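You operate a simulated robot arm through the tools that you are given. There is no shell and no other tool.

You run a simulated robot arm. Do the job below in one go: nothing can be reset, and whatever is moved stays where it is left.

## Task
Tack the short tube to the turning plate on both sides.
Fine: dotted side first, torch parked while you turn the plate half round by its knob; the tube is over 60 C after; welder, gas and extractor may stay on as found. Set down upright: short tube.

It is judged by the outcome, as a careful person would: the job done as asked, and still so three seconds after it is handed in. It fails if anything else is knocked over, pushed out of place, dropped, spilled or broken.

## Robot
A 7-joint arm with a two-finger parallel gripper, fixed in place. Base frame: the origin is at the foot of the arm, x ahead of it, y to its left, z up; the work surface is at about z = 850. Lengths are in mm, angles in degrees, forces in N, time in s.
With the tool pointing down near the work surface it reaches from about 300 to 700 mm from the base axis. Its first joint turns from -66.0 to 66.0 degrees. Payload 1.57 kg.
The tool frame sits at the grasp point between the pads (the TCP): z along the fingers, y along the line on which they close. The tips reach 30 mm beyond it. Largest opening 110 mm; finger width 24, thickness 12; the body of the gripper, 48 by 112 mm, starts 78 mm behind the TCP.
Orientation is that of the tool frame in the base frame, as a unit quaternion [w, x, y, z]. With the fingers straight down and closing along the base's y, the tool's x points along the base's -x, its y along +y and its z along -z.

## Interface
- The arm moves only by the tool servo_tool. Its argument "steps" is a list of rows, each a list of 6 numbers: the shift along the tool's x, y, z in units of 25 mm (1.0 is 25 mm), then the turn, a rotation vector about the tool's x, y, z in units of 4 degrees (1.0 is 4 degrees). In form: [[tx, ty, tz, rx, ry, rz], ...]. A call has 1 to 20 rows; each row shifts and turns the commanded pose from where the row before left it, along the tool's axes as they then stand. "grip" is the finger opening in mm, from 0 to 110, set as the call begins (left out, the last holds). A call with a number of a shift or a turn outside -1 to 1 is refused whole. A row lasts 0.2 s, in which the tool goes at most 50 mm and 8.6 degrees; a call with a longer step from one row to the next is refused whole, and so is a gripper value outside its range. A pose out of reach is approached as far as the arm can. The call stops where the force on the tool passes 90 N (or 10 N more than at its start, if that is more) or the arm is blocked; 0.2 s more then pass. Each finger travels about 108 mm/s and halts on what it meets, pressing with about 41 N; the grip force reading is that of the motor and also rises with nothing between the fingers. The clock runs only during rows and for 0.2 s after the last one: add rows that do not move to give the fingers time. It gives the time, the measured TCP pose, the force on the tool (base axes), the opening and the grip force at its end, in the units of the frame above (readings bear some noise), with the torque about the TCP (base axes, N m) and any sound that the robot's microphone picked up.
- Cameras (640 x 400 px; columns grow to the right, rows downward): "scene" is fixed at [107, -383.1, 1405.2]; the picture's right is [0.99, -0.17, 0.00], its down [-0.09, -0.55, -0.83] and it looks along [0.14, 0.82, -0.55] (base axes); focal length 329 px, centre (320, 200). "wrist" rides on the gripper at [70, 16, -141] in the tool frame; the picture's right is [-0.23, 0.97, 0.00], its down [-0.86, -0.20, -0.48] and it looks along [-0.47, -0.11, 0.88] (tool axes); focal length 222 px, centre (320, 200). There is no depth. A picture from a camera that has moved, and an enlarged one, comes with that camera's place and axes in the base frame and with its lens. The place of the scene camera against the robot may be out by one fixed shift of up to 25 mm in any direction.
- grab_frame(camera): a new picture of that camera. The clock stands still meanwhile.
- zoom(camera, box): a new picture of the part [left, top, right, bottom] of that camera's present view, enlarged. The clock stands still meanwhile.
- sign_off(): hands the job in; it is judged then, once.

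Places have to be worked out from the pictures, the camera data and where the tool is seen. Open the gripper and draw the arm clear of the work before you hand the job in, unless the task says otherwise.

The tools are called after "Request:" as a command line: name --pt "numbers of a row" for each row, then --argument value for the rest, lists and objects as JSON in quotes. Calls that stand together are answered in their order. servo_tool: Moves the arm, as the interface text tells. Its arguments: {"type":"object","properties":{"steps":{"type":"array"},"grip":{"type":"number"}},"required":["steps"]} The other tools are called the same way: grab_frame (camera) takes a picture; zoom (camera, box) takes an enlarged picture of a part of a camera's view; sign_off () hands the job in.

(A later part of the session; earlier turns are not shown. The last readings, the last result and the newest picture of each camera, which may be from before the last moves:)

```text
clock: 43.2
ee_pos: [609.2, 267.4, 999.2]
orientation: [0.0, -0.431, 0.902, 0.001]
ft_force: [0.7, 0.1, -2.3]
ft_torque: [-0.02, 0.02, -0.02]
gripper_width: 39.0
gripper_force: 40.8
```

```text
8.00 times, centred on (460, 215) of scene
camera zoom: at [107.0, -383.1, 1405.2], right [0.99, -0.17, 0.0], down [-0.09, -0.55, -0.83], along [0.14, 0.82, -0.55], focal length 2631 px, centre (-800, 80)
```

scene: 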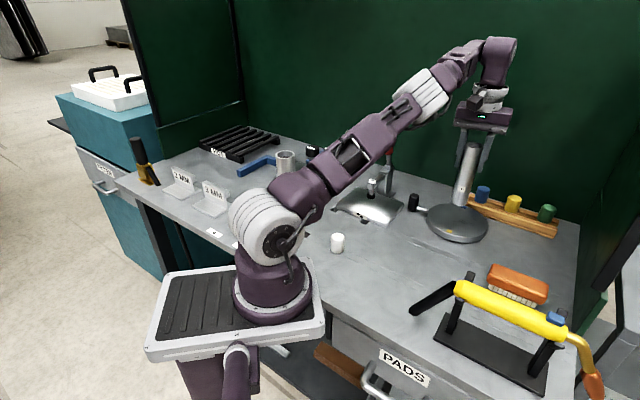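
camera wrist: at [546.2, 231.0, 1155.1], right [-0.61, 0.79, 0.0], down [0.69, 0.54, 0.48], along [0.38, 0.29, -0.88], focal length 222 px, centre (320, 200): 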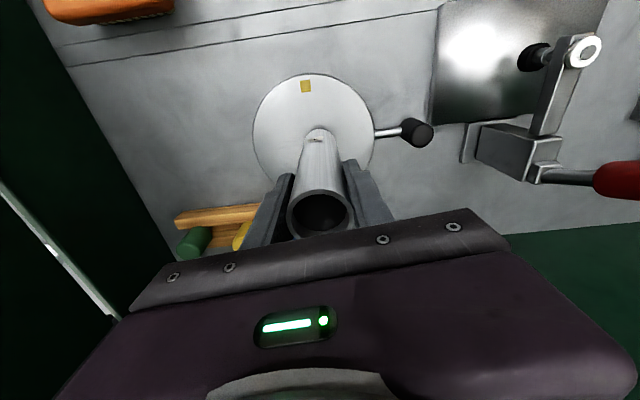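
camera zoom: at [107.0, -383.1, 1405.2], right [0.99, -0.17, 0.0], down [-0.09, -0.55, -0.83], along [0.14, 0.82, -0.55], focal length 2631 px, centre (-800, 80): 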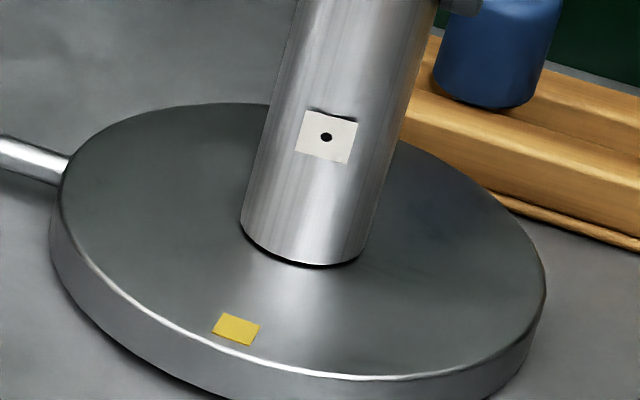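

Request:
servo_tool --pt "0 0 0.04 0 0 0" --pt "0 0 0.04 0 0 0" --pt "0 0 0 0 0 0"

Request:
zoom --camera "scene" --box '[420, 190, 500, 240]'

```text
clock: 44.0
ee_pos: [609.3, 267.4, 996.9]
orientation: [0.001, -0.431, 0.902, 0.0]
ft_force: [0.2, -2.7, 4.1]
ft_torque: [-0.01, 0.01, 0.0]
gripper_width: 38.8
gripper_force: 41.0
```

```text
8.00 times, centred on (460, 215) of scene
camera zoom: at [106.9, -383.2, 1405.2], right [0.99, -0.17, 0.0], down [-0.09, -0.55, -0.83], along [0.14, 0.82, -0.55], focal length 2631 px, centre (-800, 80)
```

zoom: 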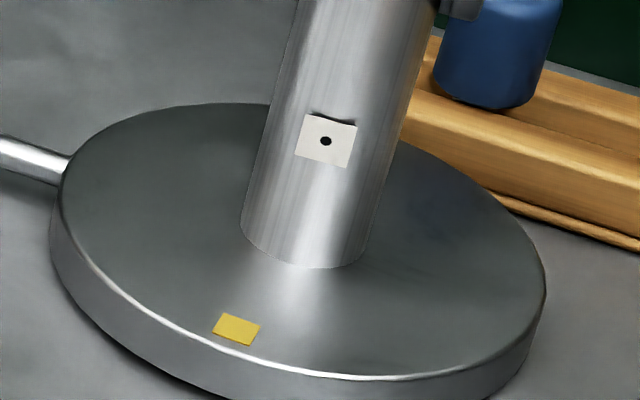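

Force changed sign: the tube stands on the plate (top ≈ 871). I open and rise straight up.

Request:
servo_tool --pt "0 0 0 0 0 0" --pt "0 0 0 0 0 0" --pt "0 0 0 0 0 0" --pt "0 0 0 0 0 0" --grip 100

Request:
servo_tool --pt "0 0 -0.5 0 0 0" --pt "0 0 -0.5 0 0 0" --pt "0 0 -0.5 0 0 0" --pt "0.5 0 -0.5 0 0 0" --pt "1 0 -0.9 0 0 0" --pt "1 0 -0.9 0 0 0" --pt "1 0 -0.9 0 0 0" --pt "1 0 -0.9 0 0 0" --pt "1 0 -0.5 0 0 0" --pt "1 0 0 0 0 0"

Request:
grab_frame --camera "scene"

Request:
zoom --camera "scene" --box '[380, 150, 540, 250]'

```text
clock: 45.0
ee_pos: [608.9, 268.1, 997.1]
orientation: [0.001, -0.43, 0.903, 0.001]
ft_force: [0.4, 0.5, 0.0]
ft_torque: [0.01, -0.02, 0.01]
gripper_width: 100.0
gripper_force: 0.0
```

```text
clock: 47.2
ee_pos: [507.0, 141.1, 1149.1]
orientation: [0.0, -0.431, 0.903, 0.001]
ft_force: [0.0, 0.0, 0.3]
ft_torque: [0.02, 0.01, 0.0]
gripper_width: 99.9
gripper_force: 0.1
```

```text
taken
```

scene: 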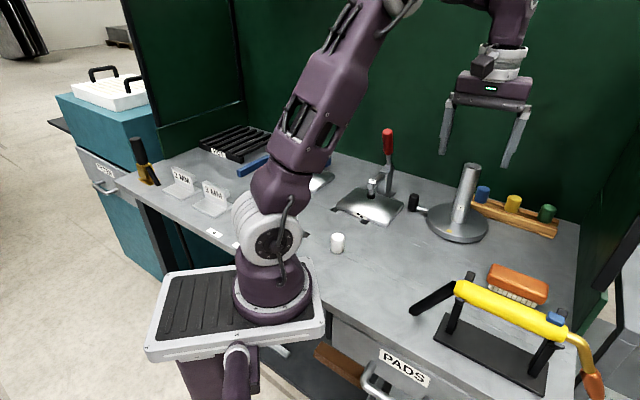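

```text
4.00 times, centred on (460, 200) of scene
camera zoom: at [107.0, -383.1, 1405.2], right [0.99, -0.17, 0.0], down [-0.09, -0.55, -0.83], along [0.14, 0.82, -0.55], focal length 1316 px, centre (-240, 200)
```

zoom: 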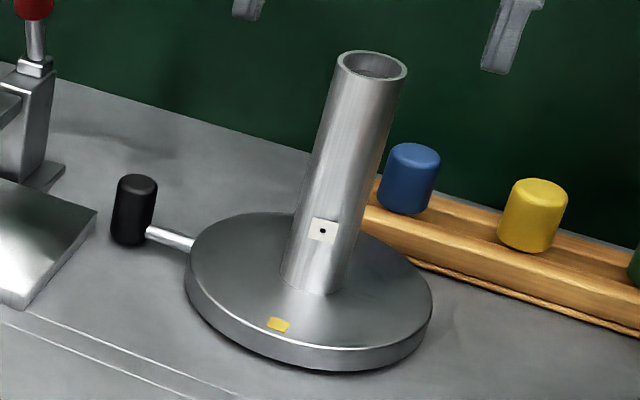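

The tube stands upright at the centre with its dot facing front and the yellow mark in front. Now I go above the middle of the torch handle and turn the fingers across it.

Request:
servo_tool --pt "0.9525 -0.6025 0.2 0 0 0" --pt "0.9525 -0.6025 0.2 0 0 0" --pt "0.9525 -0.6025 0.2 0 0 0" --pt "0.9525 -0.6025 0.2 0 0 0" --pt "0.9525 -0.6025 0.2 0 0 0" --pt "0.9525 -0.6025 0.2 0 0 0" --pt "0.9525 -0.6025 0.2 0 0 0" --pt "0.9525 -0.6025 0.2 0 0 0" --pt "0 0 0 0 0 1" --pt "0 0 0 0 0 1" --pt "0 0 0 0 0 1" --pt "0 0 0 0 0 1" --pt "0 0 0 0 0 1" --pt "0 0 0 0 0 1" --pt "0 0 0 0 0 1" --pt "0 0 0 0 0 1" --pt "0 0 0 0 0 1" --pt "0 0 0 0 0 1" --pt "0 0 0 0 0 1" --pt "0 0 0 0 0 1"

Request:
servo_tool --pt "0 0 0 0 0 1" --pt "0 0 0 0 0 1" --pt "0 0 0 0 0 1" --pt "0 0 0 0 0 1" --pt "0 0 0 0 0 1" --pt "0 0 0 0 0 1" --pt "0 0 0 0 0 1" --pt "0 0 0 0 0 1" --pt "0 0 0 0 0 1" --pt "0 0 0 0 0 1" --pt "0 0 0 0 0 1" --pt "0 0 0 0 0 1" --grip 110

Request:
grab_frame --camera "wrist"

Request:
zoom --camera "wrist" --box '[240, 60, 440, 240]'

```text
clock: 51.4
ee_pos: [481.3, -82.9, 1110.2]
orientation: [-0.001, -0.025, 1.0, 0.001]
ft_force: [-0.2, -0.1, 0.5]
ft_torque: [-0.03, 0.01, -0.01]
gripper_width: 100.1
gripper_force: 0.1
```

```text
clock: 54.0
ee_pos: [480.0, -82.2, 1110.0]
orientation: [0.0, 0.384, 0.923, 0.0]
ft_force: [-0.6, -1.5, 0.0]
ft_torque: [-0.03, 0.0, -0.01]
gripper_width: 109.9
gripper_force: 0.1
```

```text
taken
camera wrist: at [443.4, -21.6, 1251.7], right [0.85, 0.53, 0.0], down [0.46, -0.75, 0.48], along [0.25, -0.41, -0.88], focal length 222 px, centre (320, 200)
```

wrist: 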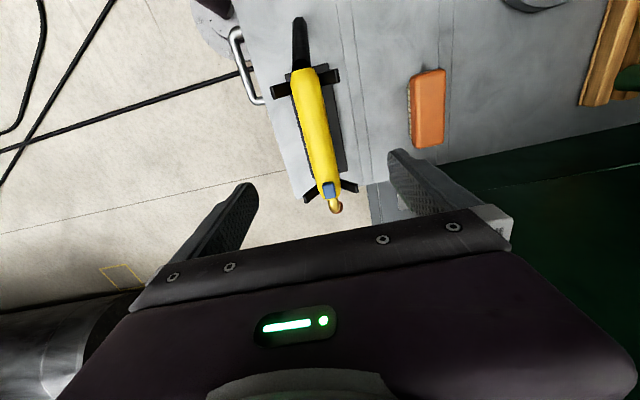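

```text
2.22 times, centred on (340, 150) of wrist
camera zoom: at [443.4, -21.6, 1251.7], right [0.85, 0.53, 0.0], down [0.46, -0.75, 0.48], along [0.25, -0.41, -0.88], focal length 494 px, centre (276, 311)
```

zoom: 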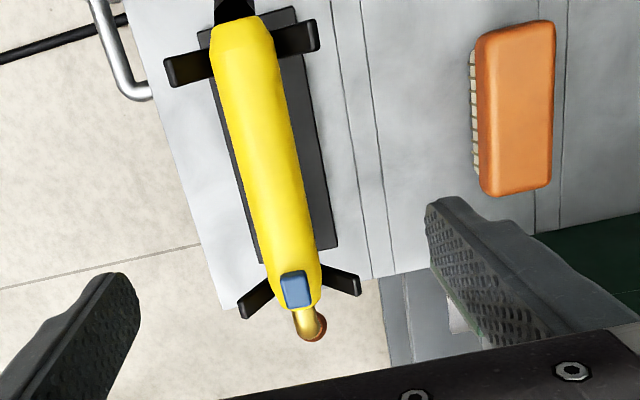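

The handle's axis passes under the tool within a millimetre or two, midway between the forks. I descend to the handle's axis height and close.

Request:
servo_tool --pt "0 0 0.72 0 0 0" --pt "0 0 0.72 0 0 0" --pt "0 0 0.72 0 0 0" --pt "0 0 0.72 0 0 0" --pt "0 0 0.72 0 0 0" --pt "0 0 0.72 0 0 0" --pt "0 0 0.72 0 0 0" --pt "0 0 0.72 0 0 0" --pt "0 0 0 0 0 0"

Request:
grab_frame --camera "scene"

Request:
grab_frame --camera "wrist"

```text
clock: 56.0
ee_pos: [481.0, -83.8, 964.6]
orientation: [0.0, 0.383, 0.924, 0.0]
ft_force: [-0.8, -0.6, 0.8]
ft_torque: [0.01, 0.02, 0.0]
gripper_width: 109.9
gripper_force: 0.1
```

```text
taken
```

scene: 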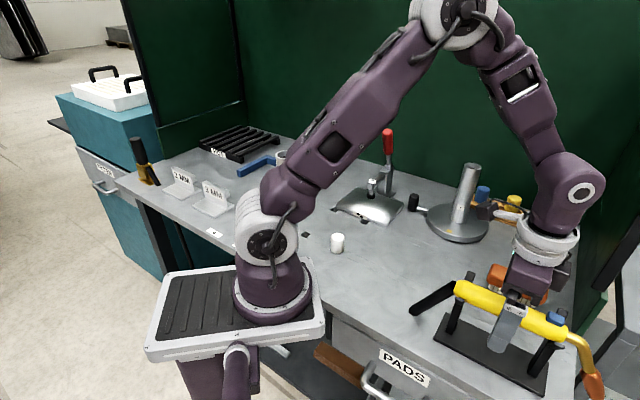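

```text
taken
camera wrist: at [443.4, -21.8, 1107.7], right [0.85, 0.53, 0.0], down [0.46, -0.75, 0.48], along [0.25, -0.41, -0.88], focal length 222 px, centre (320, 200)
```

wrist: 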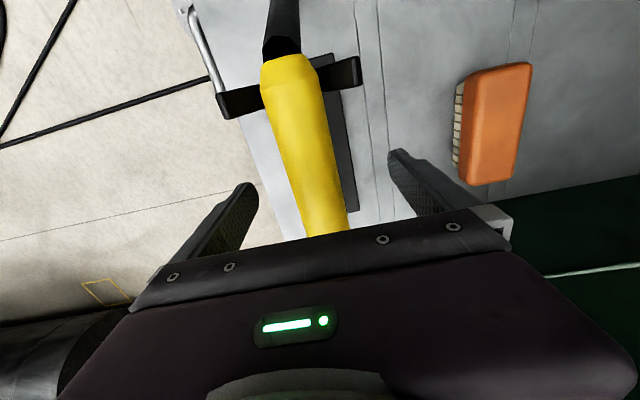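

Request:
servo_tool --pt "0 0 0 0 0 0" --pt "0 0 0 0 0 0" --pt "0 0 0 0 0 0" --pt "0 0 0 0 0 0" --pt "0 0 0 0 0 0" --grip 20

Request:
zoom --camera "scene" --box '[400, 230, 640, 400]'

```text
clock: 57.2
ee_pos: [481.2, -81.5, 966.1]
orientation: [0.0, 0.383, 0.924, 0.0]
ft_force: [-0.2, 0.2, 3.9]
ft_torque: [-0.05, 0.01, -0.44]
gripper_width: 33.1
gripper_force: 40.6
```

```text
2.35 times, centred on (520, 315) of scene
camera zoom: at [107.0, -383.1, 1405.2], right [0.99, -0.17, 0.0], down [-0.09, -0.55, -0.83], along [0.14, 0.82, -0.55], focal length 774 px, centre (-151, -71)
```

zoom: 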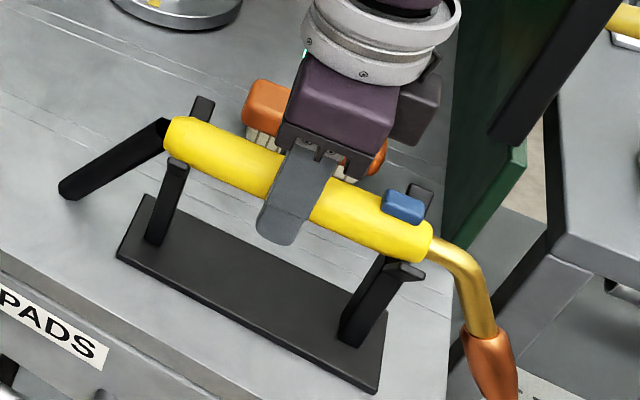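

Gripped at 33 mm; parking pose noted as (481,-82,966), yaw −45°. I lift the torch straight up out of the forks by 110 mm.

Request:
servo_tool --pt "0 0 -0.3 0 0 0" --pt "0 0 -0.5 0 0 0" --pt "0 0 -0.8 0 0 0" --pt "0 0 -0.8 0 0 0" --pt "0 0 -0.8 0 0 0" --pt "0 0 -0.8 0 0 0" --pt "0 0 -0.4 0 0 0"

Request:
grab_frame --camera "scene"

Request:
grab_frame --camera "wrist"

```text
clock: 58.8
ee_pos: [480.8, -83.3, 1075.2]
orientation: [0.001, 0.383, 0.924, 0.001]
ft_force: [-0.8, -0.6, -8.2]
ft_torque: [0.09, 0.05, 0.02]
gripper_width: 33.0
gripper_force: 41.3
```

```text
taken
```

scene: 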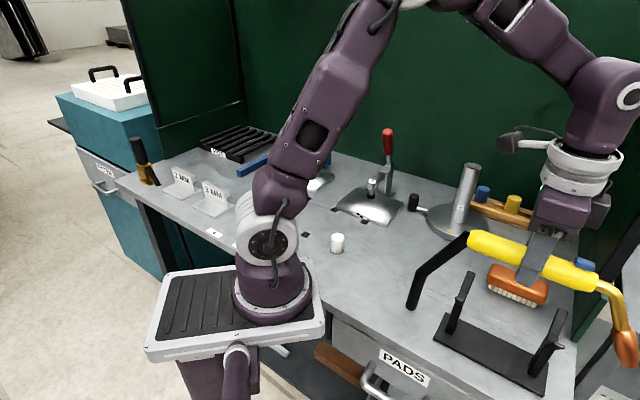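

```text
taken
camera wrist: at [443.4, -21.6, 1218.2], right [0.85, 0.53, 0.0], down [0.46, -0.75, 0.48], along [0.25, -0.41, -0.88], focal length 222 px, centre (320, 200)
```

wrist: 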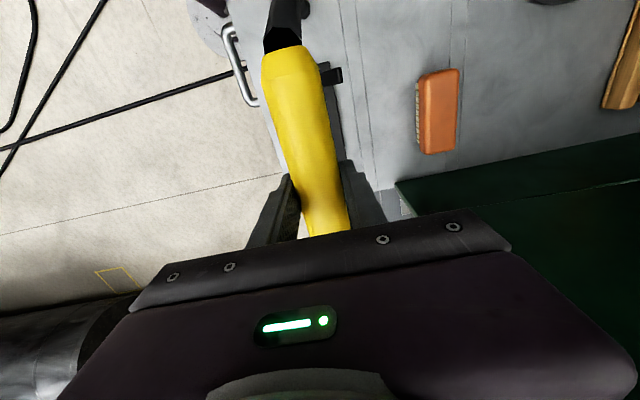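

Request:
zoom --camera "scene" --box '[400, 210, 640, 380]'

Request:
servo_tool --pt "0 0 0 0 0 -0.9" --pt "0 0 0 0 0 -0.9" --pt "0 0 0 0 0 -0.9" --pt "0 0 0 0 0 -0.9" --pt "0 0 0 0 0 -0.9" --pt "0 0 0 0 0 -0.9" --pt "0 0 0 0 0 -0.9" --pt "0 0 0 0 0 -0.9" --pt "0 0 0 0 0 -0.9" --pt "0 0 0 0 0 -0.9" --pt "0 0 0 0 0 -0.9" --pt "0 0 0 0 0 -0.9" --pt "0 0 0 0 0 -0.9" --pt "0 0 0 0 0 -0.9" --pt "0 0 0 0 0 -0.9"

Request:
grab_frame --camera "scene"

```text
2.35 times, centred on (520, 295) of scene
camera zoom: at [107.1, -383.2, 1405.2], right [0.99, -0.17, 0.0], down [-0.09, -0.55, -0.83], along [0.14, 0.82, -0.55], focal length 774 px, centre (-151, -24)
```

zoom: 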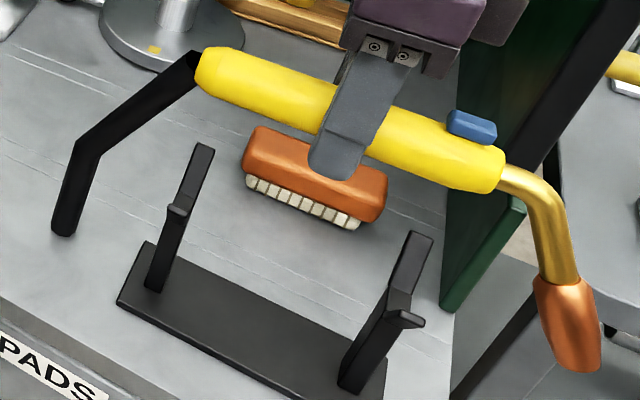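

```text
clock: 62.0
ee_pos: [480.8, -82.7, 1075.6]
orientation: [-0.001, -0.078, 0.997, 0.0]
ft_force: [-1.5, -1.5, -8.8]
ft_torque: [-0.13, 0.29, -0.19]
gripper_width: 32.7
gripper_force: 41.5
```

```text
taken
```

scene: 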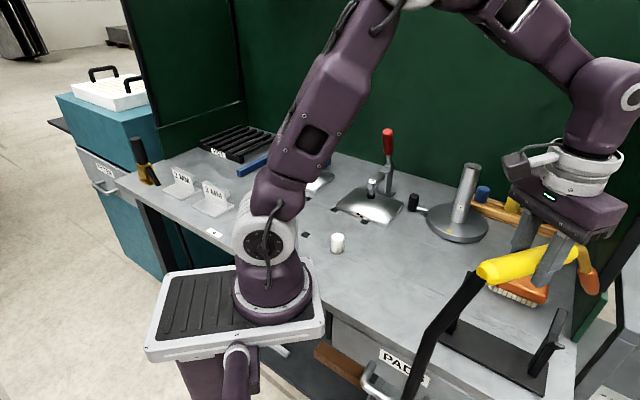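

The torch is held level (about 0.85 kg) with a trailing hose. I finish yawing it so the neck points toward the tube's front, then move to a hover point short of the plate.

Request:
servo_tool --pt "0 0 0 0 0 -0.917" --pt "0 0 0 0 0 -0.917" --pt "0 0 0 0 0 -0.917" --pt "0 0 0 0 0 -0.917" --pt "0 0 0 0 0 -0.917" --pt "0 0 0 0 0 -0.917" --pt "0 0 0 0 0 -0.917" --pt "0 0 0 0 0 -0.917" --pt "0 0 0 0 0 -0.917" --pt "-0.32 0.7 0 0 0 0" --pt "-0.32 0.7 0 0 0 0" --pt "-0.32 0.7 0 0 0 0" --pt "-0.32 0.7 0 0 0 0" --pt "-0.32 0.7 0 0 0 0" --pt "-0.32 0.7 0 0 0 0" --pt "-0.32 0.7 0 0 0 0" --pt "-0.32 0.7 0 0 0 0" --pt "-0.32 0.7 0 0 0 0" --pt "-0.32 0.7 0 0 0 0"

Request:
grab_frame --camera "scene"

Request:
grab_frame --camera "wrist"

Request:
zoom --camera "scene" --box '[370, 130, 530, 260]'

```text
clock: 66.0
ee_pos: [423.9, 101.9, 1075.7]
orientation: [0.0, -0.358, 0.934, 0.001]
ft_force: [-0.8, 0.3, -8.4]
ft_torque: [-0.05, 0.09, 0.03]
gripper_width: 32.6
gripper_force: 40.3
```

```text
taken
```

scene: 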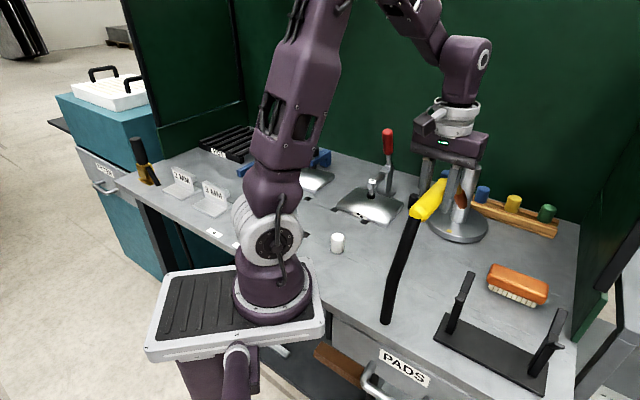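

```text
taken
camera wrist: at [360.9, 67.1, 1218.3], right [-0.48, 0.88, 0.0], down [0.77, 0.42, 0.48], along [0.42, 0.23, -0.88], focal length 222 px, centre (320, 200)
```

wrist: 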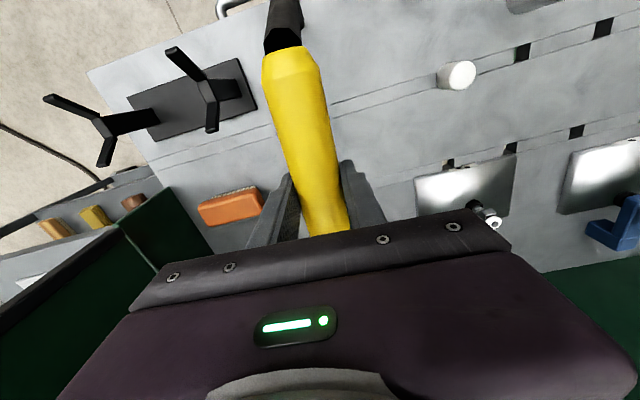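

```text
3.08 times, centred on (450, 195) of scene
camera zoom: at [107.1, -383.1, 1405.2], right [0.99, -0.17, 0.0], down [-0.09, -0.55, -0.83], along [0.14, 0.82, -0.55], focal length 1012 px, centre (-80, 215)
```

zoom: 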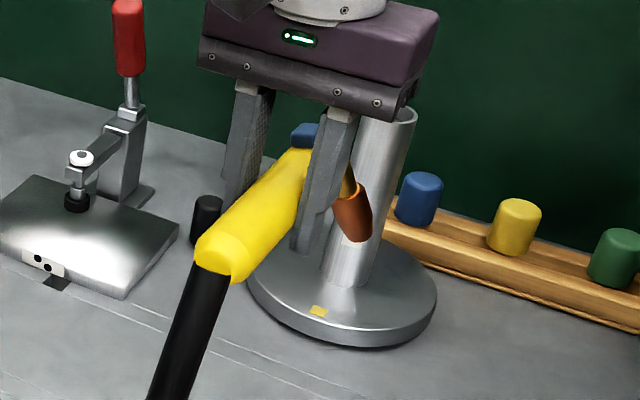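

Clear view of the nozzle beside the right finger. I lower to z≈985 while still about 60 mm short of the tube.

Request:
servo_tool --pt "0 0 0.6 0 0 0" --pt "0 0 0.6 0 0 0" --pt "0 0 0.6 0 0 0" --pt "0 0 0.6 0 0 0" --pt "0 0 0.6 0 0 0" --pt "0 0 0.6 0 0 0" --pt "0 0 0 0 0 0"

Request:
zoom --camera "scene" --box '[370, 130, 530, 260]'

Request:
grab_frame --camera "scene"

```text
clock: 67.6
ee_pos: [423.6, 101.2, 986.3]
orientation: [0.0, -0.358, 0.934, 0.0]
ft_force: [0.1, -0.6, -8.6]
ft_torque: [-0.05, 0.11, -0.02]
gripper_width: 32.6
gripper_force: 40.5
```

```text
3.08 times, centred on (450, 195) of scene
camera zoom: at [107.1, -383.1, 1405.2], right [0.99, -0.17, 0.0], down [-0.09, -0.55, -0.83], along [0.14, 0.82, -0.55], focal length 1012 px, centre (-80, 215)
```

zoom: 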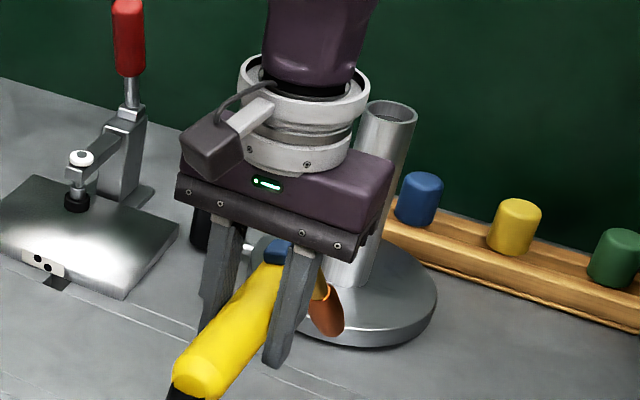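

```text
taken
```

scene: 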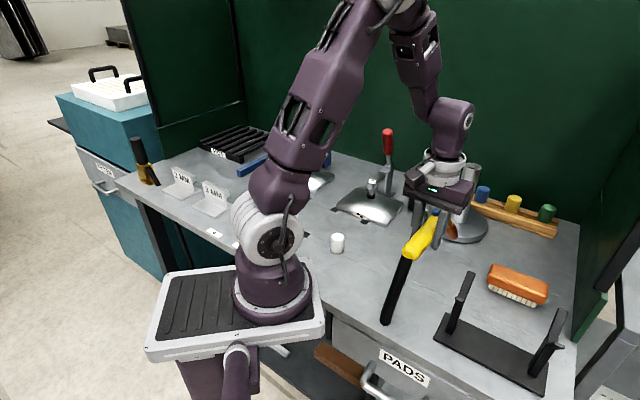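

Request:
zoom --camera "scene" --box '[420, 190, 500, 255]'

Request:
grab_frame --camera "wrist"

```text
6.15 times, centred on (460, 222) of scene
camera zoom: at [107.1, -383.1, 1405.2], right [0.99, -0.17, 0.0], down [-0.09, -0.55, -0.83], along [0.14, 0.82, -0.55], focal length 2024 px, centre (-542, 62)
```

zoom: 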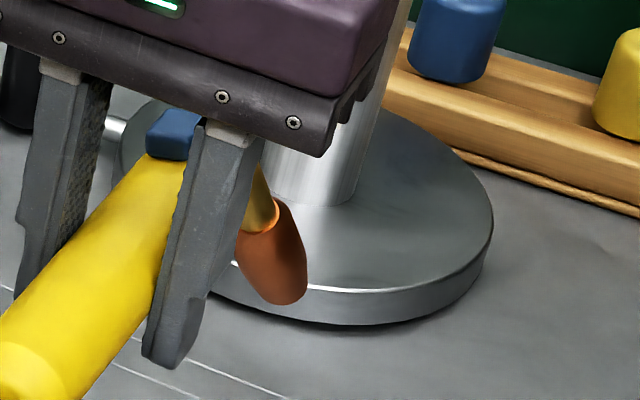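

```text
taken
camera wrist: at [360.8, 66.6, 1128.0], right [-0.48, 0.88, 0.0], down [0.77, 0.42, 0.48], along [0.42, 0.23, -0.88], focal length 222 px, centre (320, 200)
```

wrist: 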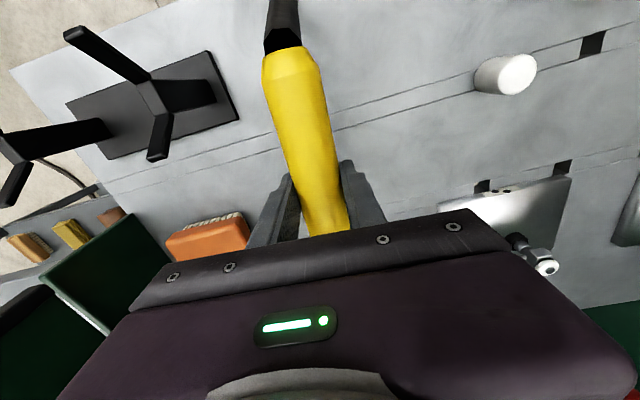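

Comparing three scene views, the nozzle tip sits about 152 mm ahead, 20 mm to the right and 105 mm below the tool point (the torch rolled a little in the grip). I shift left 20 mm and advance most of the way, stopping about 20 mm short to check.

Request:
servo_tool --pt "0 0.4 0 0 0 0" --pt "0 0.4 0 0 0 0" --pt "-0.4 0 0 0 0 0" --pt "-0.4 0 0 0 0 0" --pt "-0.4 0 0 0 0 0" --pt "-0.4 0 0 0 0 0" --pt "0 0 0 0 0 0"

Request:
zoom --camera "scene" --box '[420, 180, 500, 245]'

```text
clock: 69.2
ee_pos: [438.5, 141.3, 986.2]
orientation: [0.001, -0.358, 0.934, 0.0]
ft_force: [-0.3, 0.2, -7.8]
ft_torque: [-0.06, 0.09, 0.01]
gripper_width: 32.6
gripper_force: 40.2
```

```text
6.15 times, centred on (460, 212) of scene
camera zoom: at [107.1, -383.1, 1405.2], right [0.99, -0.17, 0.0], down [-0.09, -0.55, -0.83], along [0.14, 0.82, -0.55], focal length 2024 px, centre (-542, 123)
```

zoom: 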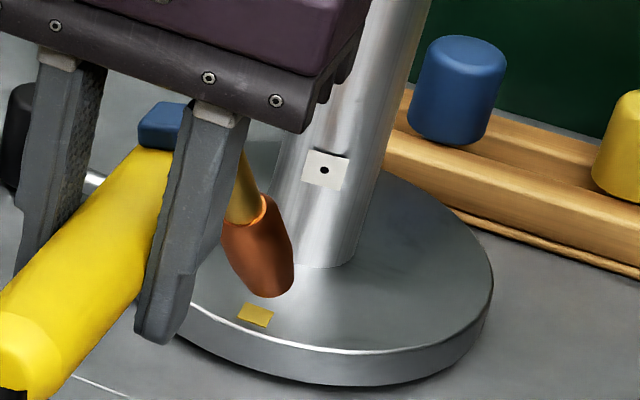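

The tip is over the yellow mark, in line with the tube's dotted front. I advance 20 mm more and look again.

Request:
servo_tool --pt "-0.2 0 0 0 0 0" --pt "-0.2 0 0 0 0 0" --pt "-0.2 0 0 0 0 0" --pt "-0.2 0 0 0 0 0" --pt "0 0 0 0 0 0"

Request:
zoom --camera "scene" --box '[430, 190, 480, 230]'

```text
clock: 70.4
ee_pos: [455.1, 155.9, 984.9]
orientation: [0.0, -0.359, 0.933, 0.0]
ft_force: [0.4, -0.1, -8.2]
ft_torque: [-0.05, 0.11, -0.02]
gripper_width: 32.4
gripper_force: 40.8
```

```text
10.00 times, centred on (455, 210) of scene
camera zoom: at [107.1, -383.1, 1405.2], right [0.99, -0.17, 0.0], down [-0.09, -0.55, -0.83], along [0.14, 0.82, -0.55], focal length 3289 px, centre (-1030, 100)
```

zoom: 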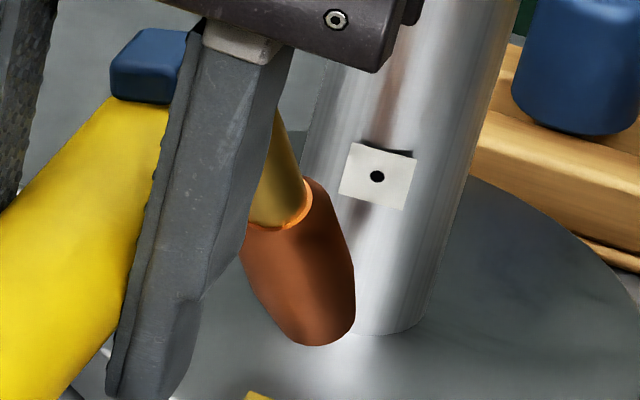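

Request:
servo_tool --pt "0 0.15 0 0 0 0" --pt "0 0.15 0 0 0 0" --pt "0 0 0.1 0 0 0" --pt "0 0 0 0 0 0"

Request:
zoom --camera "scene" --box '[430, 190, 480, 230]'

```text
clock: 71.4
ee_pos: [448.0, 161.4, 983.5]
orientation: [0.001, -0.358, 0.934, 0.0]
ft_force: [-0.4, -0.6, -8.0]
ft_torque: [-0.05, 0.09, 0.02]
gripper_width: 32.4
gripper_force: 40.5
```

```text
10.00 times, centred on (455, 210) of scene
camera zoom: at [107.1, -383.1, 1405.2], right [0.99, -0.17, 0.0], down [-0.09, -0.55, -0.83], along [0.14, 0.82, -0.55], focal length 3289 px, centre (-1030, 100)
```

zoom: 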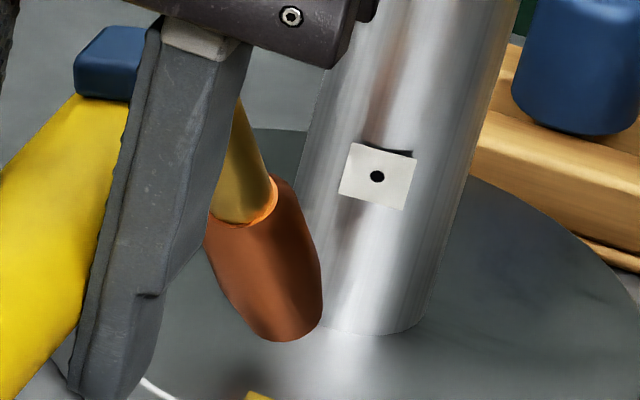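

No sound yet; the tip is about 10 mm from the wall and several mm above the plate. I close in gently, lowering 2 mm then advancing 3 mm, and dwell.

Request:
servo_tool --pt "0 0 0.08 0 0 0" --pt "-0.06 0 0 0 0 0" --pt "-0.06 0 0 0 0 0" --pt "0 0 0 0 0 0" --pt "0 0 0 0 0 0" --pt "0 0 0 0 0 0" --pt "0 0 0 0 0 0" --pt "0 0 0 0 0 0"

Request:
zoom --camera "scene" --box '[430, 190, 480, 230]'

```text
clock: 73.2
ee_pos: [451.7, 163.0, 981.5]
orientation: [0.0, -0.358, 0.934, -0.001]
ft_force: [0.5, 0.9, -7.8]
ft_torque: [-0.04, 0.08, 0.0]
gripper_width: 32.8
gripper_force: 40.4
```

```text
10.00 times, centred on (455, 210) of scene
camera zoom: at [107.1, -383.1, 1405.2], right [0.99, -0.17, 0.0], down [-0.09, -0.55, -0.83], along [0.14, 0.82, -0.55], focal length 3289 px, centre (-1030, 100)
```

zoom: 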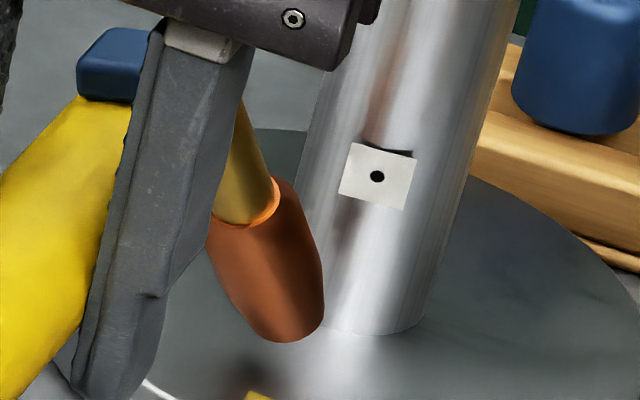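

Still silent. I creep in a bit further (2 mm steps) with dwell, watching force and sound.

Request:
servo_tool --pt "-0.08 0 0.04 0 0 0" --pt "0 0 0 0 0 0" --pt "0 0 0 0 0 0" --pt "0 0 0 0 0 0"

Request:
servo_tool --pt "-0.08 0 0.04 0 0 0" --pt "0 0 0 0 0 0" --pt "0 0 0 0 0 0" --pt "0 0 0 0 0 0"

Request:
zoom --camera "scene" --box '[430, 190, 480, 230]'

```text
clock: 74.2
ee_pos: [453.6, 164.5, 979.5]
orientation: [0.0, -0.358, 0.934, 0.0]
ft_force: [-0.7, -0.3, -8.7]
ft_torque: [-0.05, 0.11, -0.01]
gripper_width: 32.7
gripper_force: 41.1
```

```text
clock: 75.2
ee_pos: [455.1, 166.4, 979.1]
orientation: [-0.001, -0.359, 0.933, 0.001]
ft_force: [0.4, 0.1, -7.6]
ft_torque: [-0.03, 0.08, -0.02]
gripper_width: 32.4
gripper_force: 40.6
```

```text
10.00 times, centred on (455, 210) of scene
camera zoom: at [107.1, -383.1, 1405.2], right [0.99, -0.17, 0.0], down [-0.09, -0.55, -0.83], along [0.14, 0.82, -0.55], focal length 3289 px, centre (-1030, 100)
```

zoom: 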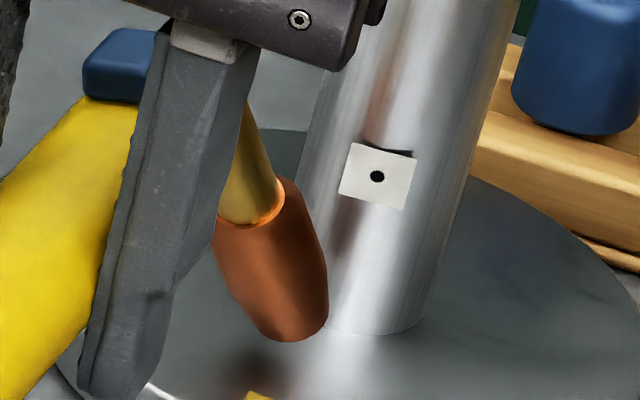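

Estimated gap is now only 4–8 mm. I lower by millimetres to find the plate by touch, which also settles the tip height.

Request:
servo_tool --pt "0 0 0.04 0 0 0" --pt "0 0 0.04 0 0 0" --pt "0 0 0 0 0 0" --pt "0 0 0 0 0 0"

Request:
servo_tool --pt "0 0 0.04 0 0 0" --pt "0 0 0.04 0 0 0" --pt "0 0 0 0 0 0" --pt "0 0 0 0 0 0"

Request:
zoom --camera "scene" --box '[430, 190, 480, 230]'

```text
clock: 76.2
ee_pos: [454.9, 164.7, 976.7]
orientation: [0.001, -0.359, 0.933, 0.0]
ft_force: [0.6, 0.8, -9.1]
ft_torque: [-0.04, 0.02, 0.0]
gripper_width: 32.8
gripper_force: 40.5
```

```text
clock: 77.2
ee_pos: [454.6, 166.7, 974.6]
orientation: [0.0, -0.358, 0.934, 0.0]
ft_force: [-0.4, -0.3, -8.5]
ft_torque: [-0.07, 0.08, 0.04]
gripper_width: 32.7
gripper_force: 40.8
```

```text
10.00 times, centred on (455, 210) of scene
camera zoom: at [107.1, -383.1, 1405.2], right [0.99, -0.17, 0.0], down [-0.09, -0.55, -0.83], along [0.14, 0.82, -0.55], focal length 3289 px, centre (-1030, 100)
```

zoom: 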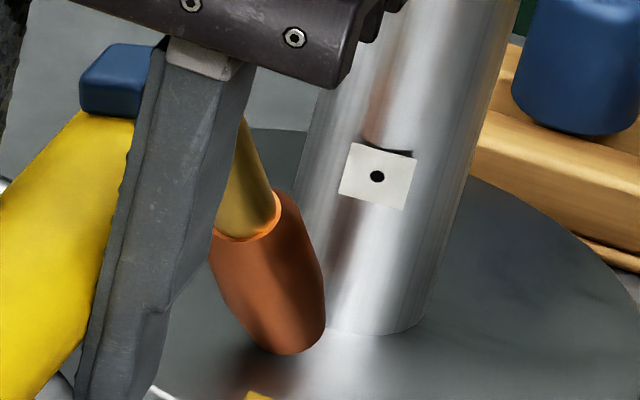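

Request:
servo_tool --pt "0 0 0.04 0 0 0" --pt "0 0 0.04 0 0 0" --pt "0 0 0 0 0 0" --pt "0 0 0 0 0 0"

Request:
servo_tool --pt "0 0 0.04 0 0 0" --pt "0 0 0.04 0 0 0" --pt "0 0 0 0 0 0" --pt "0 0 0 0 0 0"

Request:
zoom --camera "scene" --box '[430, 190, 480, 230]'

```text
clock: 78.2
ee_pos: [454.9, 166.8, 972.1]
orientation: [0.0, -0.359, 0.933, 0.0]
ft_force: [-0.1, 0.5, -7.9]
ft_torque: [-0.03, 0.08, 0.0]
gripper_width: 32.8
gripper_force: 40.4
```

```text
clock: 79.2
ee_pos: [453.3, 166.1, 972.1]
orientation: [0.001, -0.359, 0.933, 0.0]
ft_force: [-3.6, -2.1, 4.0]
ft_torque: [0.78, -0.98, 0.15]
gripper_width: 32.9
gripper_force: 41.1
```

```text
10.00 times, centred on (455, 210) of scene
camera zoom: at [106.8, -383.2, 1405.2], right [0.99, -0.17, 0.0], down [-0.09, -0.55, -0.83], along [0.14, 0.82, -0.55], focal length 3289 px, centre (-1030, 100)
```

zoom: 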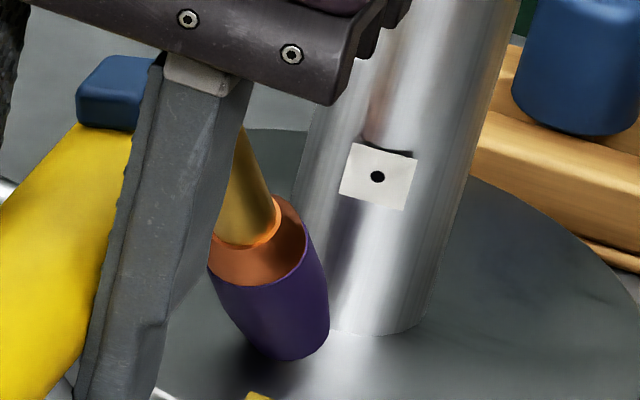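

At z≈972 the nozzle touched the plate (upward force about 12 N), and the nozzle's lower half now looks purple. I raise 2 mm and look again.

Request:
servo_tool --pt "0 0 -0.08 0 0 0" --pt "0 0 0 0 0 0" --pt "0 0 0 0 0 0"

Request:
zoom --camera "scene" --box '[430, 190, 480, 230]'

Request:
grab_frame --camera "scene"

```text
clock: 80.0
ee_pos: [454.7, 165.5, 973.4]
orientation: [0.0, -0.359, 0.934, 0.0]
ft_force: [-0.3, -0.6, -8.3]
ft_torque: [-0.09, 0.07, 0.03]
gripper_width: 32.7
gripper_force: 40.8
```

```text
10.00 times, centred on (455, 210) of scene
camera zoom: at [107.1, -383.1, 1405.2], right [0.99, -0.17, 0.0], down [-0.09, -0.55, -0.83], along [0.14, 0.82, -0.55], focal length 3289 px, centre (-1030, 100)
```

zoom: 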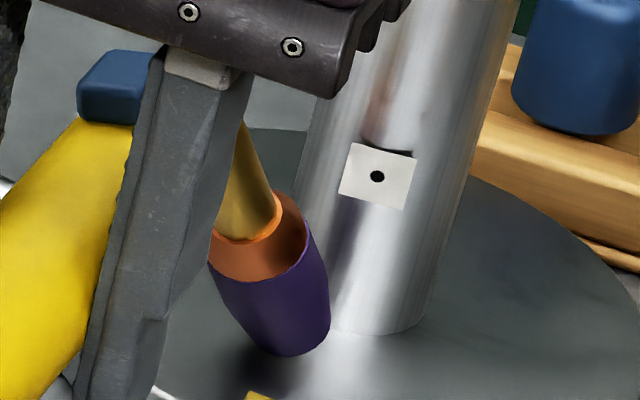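

```text
taken
```

scene: 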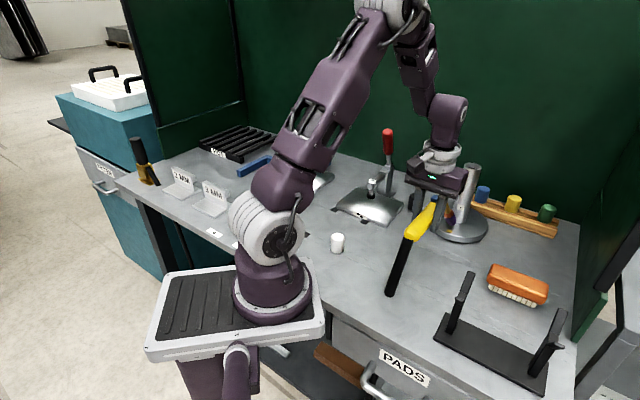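

The purple persists like a heat tint. I back straight off 35 mm to see whether a tack bead has been made at the joint.

Request:
servo_tool --pt "0.1 0 -0.1 0 0 0" --pt "0.4 0 -0.1 0 0 0" --pt "0.5 0 0 0 0 0" --pt "0.5 0 0 0 0 0" --pt "0 0 0 0 0 0"

Request:
zoom --camera "scene" --box '[430, 190, 480, 230]'

Request:
zoom --camera "scene" --box '[400, 160, 500, 260]'

```text
clock: 81.2
ee_pos: [426.4, 140.8, 977.9]
orientation: [-0.001, -0.358, 0.934, 0.0]
ft_force: [-0.1, -1.5, -8.6]
ft_torque: [-0.06, 0.11, -0.03]
gripper_width: 32.5
gripper_force: 41.2
```

```text
10.00 times, centred on (455, 210) of scene
camera zoom: at [107.1, -383.1, 1405.2], right [0.99, -0.17, 0.0], down [-0.09, -0.55, -0.83], along [0.14, 0.82, -0.55], focal length 3289 px, centre (-1030, 100)
```

zoom: 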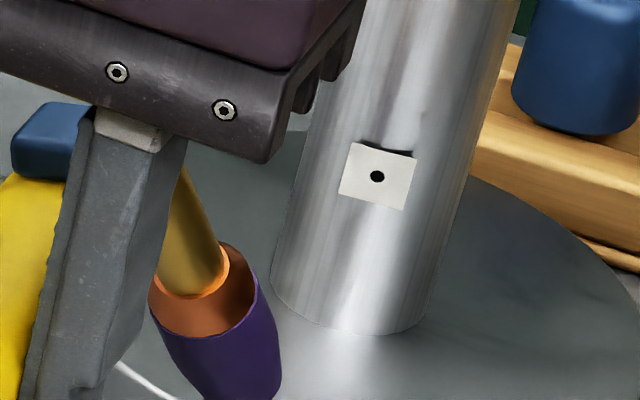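

```text
4.00 times, centred on (450, 210) of scene
camera zoom: at [107.1, -383.1, 1405.2], right [0.99, -0.17, 0.0], down [-0.09, -0.55, -0.83], along [0.14, 0.82, -0.55], focal length 1316 px, centre (-200, 160)
```

zoom: 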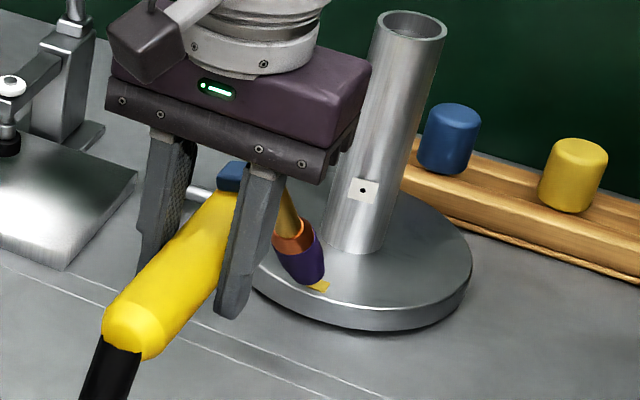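

Request:
zoom --camera "scene" --box '[435, 205, 465, 240]'

Request:
servo_tool --pt "0.5 0 -0.8 0 0 0" --pt "0.5 0 -0.8 0 0 0" --pt "0 0 -0.8 0 0 0" --pt "0 0 0 0 0 0"

Request:
zoom --camera "scene" --box '[400, 140, 500, 260]'

Request:
zoom --camera "scene" --box '[435, 190, 475, 230]'

```text
11.43 times, centred on (450, 222) of scene
camera zoom: at [107.1, -383.1, 1405.2], right [0.99, -0.17, 0.0], down [-0.09, -0.55, -0.83], along [0.14, 0.82, -0.55], focal length 3759 px, centre (-1166, -57)
```

zoom: 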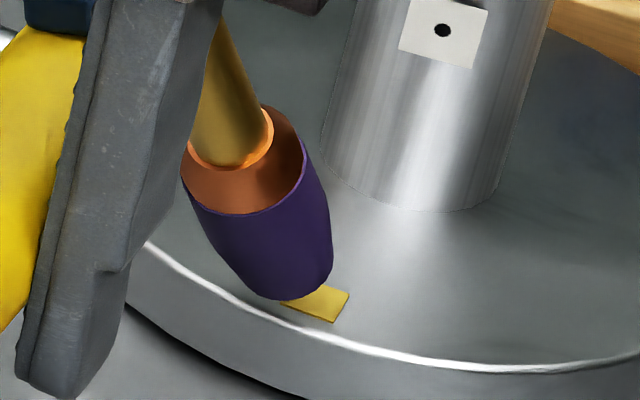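

```text
clock: 82.2
ee_pos: [406.4, 123.4, 1039.3]
orientation: [0.0, -0.358, 0.934, -0.001]
ft_force: [-0.2, -0.3, -7.9]
ft_torque: [-0.03, 0.12, 0.0]
gripper_width: 32.4
gripper_force: 40.8
```

```text
3.33 times, centred on (450, 200) of scene
camera zoom: at [107.1, -383.1, 1405.2], right [0.99, -0.17, 0.0], down [-0.09, -0.55, -0.83], along [0.14, 0.82, -0.55], focal length 1096 px, centre (-113, 200)
```

zoom: 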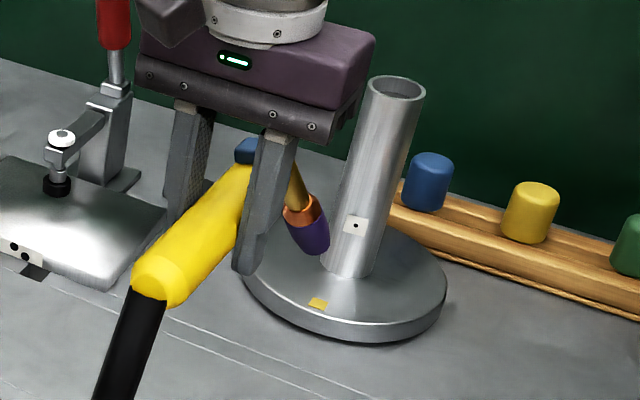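

```text
10.00 times, centred on (455, 210) of scene
camera zoom: at [107.1, -383.1, 1405.2], right [0.99, -0.17, 0.0], down [-0.09, -0.55, -0.83], along [0.14, 0.82, -0.55], focal length 3289 px, centre (-1030, 100)
```

zoom: 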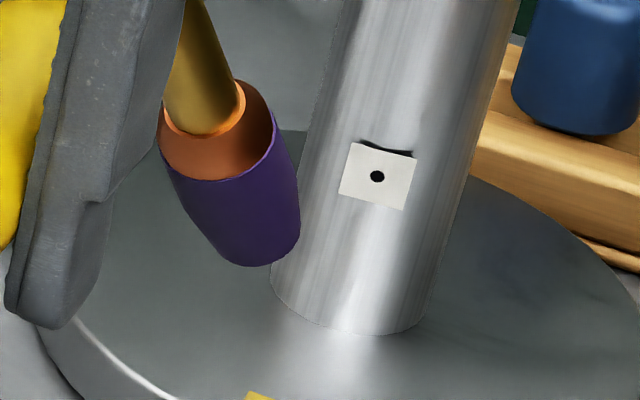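

No bead is visible at the joint, and the nozzle now carries a purple, heat-tint-like layer; the touch was with the tip right in the corner. I return to the same spot and dwell there just above contact, listening.

Request:
servo_tool --pt "0 0 0.65 0 0 0" --pt "0 0 0.65 0 0 0" --pt "0 0 0.65 0 0 0" --pt "0 0 0.55 0 0 0" --pt "-0.5 0 0 0 0 0" --pt "-0.5 0 0 0 0 0" --pt "-0.5 0 0 0 0 0" --pt "-0.5 0 0 0 0 0" --pt "-0.25 0 0 0 0 0" --pt "-0.2 0 0.08 0 0 0" --pt "-0.08 0 0.02 0 0 0" --pt "0 0 0 0 0 0" --pt "0 0 0 0 0 0" --pt "0 0 0 0 0 0" --pt "0 0 0 0 0 0" --pt "0 0 0 0 0 0" --pt "0 0 0 0 0 0" --pt "0 0 0 0 0 0"

Request:
zoom --camera "scene" --box '[430, 190, 480, 230]'

```text
clock: 86.0
ee_pos: [455.1, 166.5, 973.1]
orientation: [0.0, -0.358, 0.934, 0.0]
ft_force: [0.6, 0.3, -9.0]
ft_torque: [-0.05, 0.07, 0.02]
gripper_width: 32.5
gripper_force: 41.0
```

```text
10.00 times, centred on (455, 210) of scene
camera zoom: at [107.1, -383.1, 1405.2], right [0.99, -0.17, 0.0], down [-0.09, -0.55, -0.83], along [0.14, 0.82, -0.55], focal length 3289 px, centre (-1030, 100)
```

zoom: 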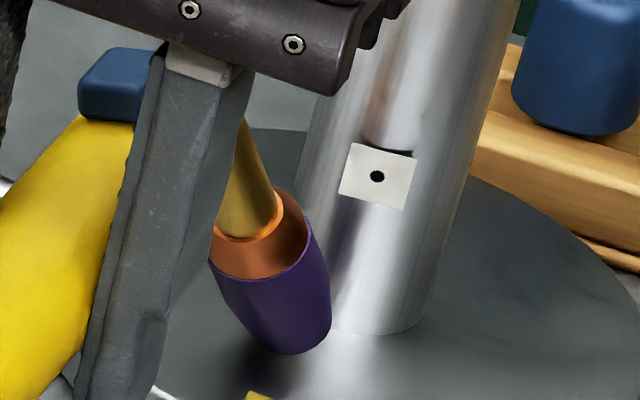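

Nothing strikes by proximity alone, so the blue trigger evidently has to be pressed. I'll park the torch and regrip at the trigger with the fingers deeper, so the palm holds the trigger down. First I back away and lift.

Request:
servo_tool --pt "0.1 0 -0.1 0 0 0" --pt "0.5 0 -0.1 0 0 0" --pt "0.7 0 -0.3 0 0 0" --pt "0.7 0 -0.8 0 0 0" --pt "0.6 0 -0.8 0 0 0" --pt "0 0 -0.9 0 0 0" --pt "0 0 -0.9 0 0 0" --pt "0 0 -0.2 0 0 0"

Request:
servo_tool --pt "0.331 -0.811 0 0 0 0" --pt "0.331 -0.811 0 0 0 0" --pt "0.331 -0.811 0 0 0 0" --pt "0.331 -0.811 0 0 0 0" --pt "0.331 -0.811 0 0 0 0" --pt "0.331 -0.811 0 0 0 0" --pt "0.331 -0.811 0 0 0 0" --pt "0.331 -0.811 0 0 0 0" --pt "0.331 -0.811 0 0 0 0" --pt "0.331 -0.811 0 0 0 0" --pt "0 0 0 0 0 0.9" --pt "0 0 0 0 0 0.9" --pt "0 0 0 0 0 0.9" --pt "0 0 0 0 0 0.9" --pt "0 0 0 0 0 0.9" --pt "0 0 0 0 0 0.9" --pt "0 0 0 0 0 0.9" --pt "0 0 0 0 0 0.9" --pt "0 0 0 0 0 0.9" --pt "0 0 0 0 0 0.9"

Request:
servo_tool --pt "0 0 0 0 0 0.9" --pt "0 0 0 0 0 0.9" --pt "0 0 0 0 0 0.9" --pt "0 0 0 0 0 0.9" --pt "0 0 0 0 0 0.9" --pt "0 0 0 0 0 0.9" --pt "0 0 0 0 0 0.9" --pt "0 0 0 0 0 0.9" --pt "0 0 0 0 0 0.9" --pt "0 0 0 0 0 0.9" --pt "0 0 0 0 0 0.9" --pt "0 0 0 0 0 0.9" --pt "0 0 0 0 0 0.9" --pt "0 0 0 0 0 0.9" --pt "0 0 0 0 0 0"

Request:
grab_frame --camera "scene"

Request:
zoom --camera "scene" --box '[400, 210, 640, 380]'

```text
clock: 87.8
ee_pos: [405.9, 122.6, 1075.9]
orientation: [-0.001, -0.359, 0.933, 0.0]
ft_force: [-0.1, -0.7, -8.7]
ft_torque: [-0.05, 0.11, -0.01]
gripper_width: 32.7
gripper_force: 40.6
```

```text
clock: 92.0
ee_pos: [480.5, -83.0, 1075.2]
orientation: [0.0, -0.051, 0.999, 0.0]
ft_force: [-0.6, 0.0, -8.0]
ft_torque: [0.02, 0.09, 0.03]
gripper_width: 32.6
gripper_force: 41.0
```

```text
clock: 95.2
ee_pos: [480.8, -83.9, 1075.1]
orientation: [0.0, 0.378, 0.926, 0.0]
ft_force: [-0.7, -0.2, -8.3]
ft_torque: [0.08, 0.05, 0.0]
gripper_width: 32.6
gripper_force: 41.1
```

```text
taken
```

scene: 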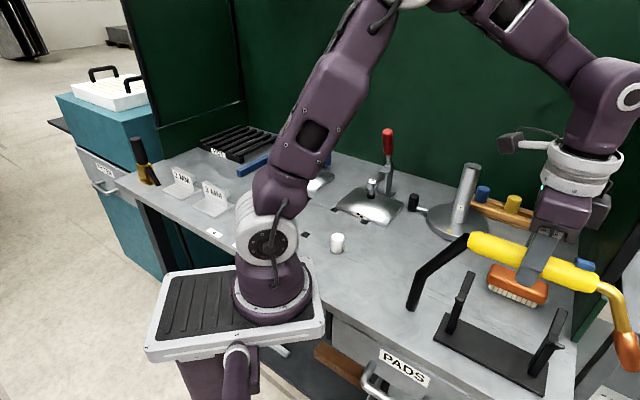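

```text
2.35 times, centred on (520, 295) of scene
camera zoom: at [107.1, -383.2, 1405.2], right [0.99, -0.17, 0.0], down [-0.09, -0.55, -0.83], along [0.14, 0.82, -0.55], focal length 774 px, centre (-151, -24)
```

zoom: 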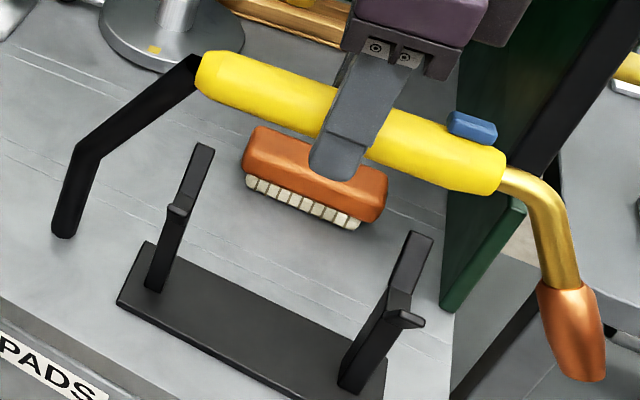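

The purple has faded again, so it was likely nozzle heat or a transient effect of touching the work. I park the torch in its forks now, then test the trigger itself.

Request:
servo_tool --pt "0.04 0.065 0 0 0 0.16" --pt "0 0 0.7 0 0 0" --pt "0 0 0.7 0 0 0" --pt "0 0 0.7 0 0 0" --pt "0 0 0.7 0 0 0" --pt "0 0 0.6 0 0 0" --pt "0 0 0.4 0 0 0" --pt "0 0 0.2 0 0 0" --pt "0 0 0 0 0 0"

Request:
zoom --camera "scene" --box '[400, 230, 640, 400]'

```text
clock: 97.2
ee_pos: [481.1, -80.6, 975.0]
orientation: [0.0, 0.383, 0.924, 0.0]
ft_force: [0.4, 0.3, -8.6]
ft_torque: [0.11, 0.06, -0.04]
gripper_width: 32.2
gripper_force: 41.1
```

```text
2.35 times, centred on (520, 315) of scene
camera zoom: at [107.1, -383.2, 1405.2], right [0.99, -0.17, 0.0], down [-0.09, -0.55, -0.83], along [0.14, 0.82, -0.55], focal length 774 px, centre (-151, -71)
```

zoom: 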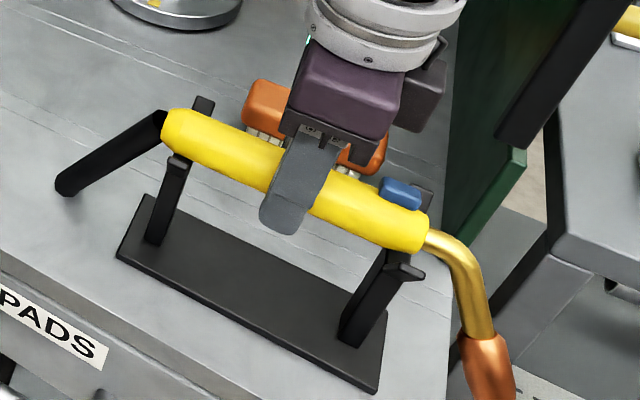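

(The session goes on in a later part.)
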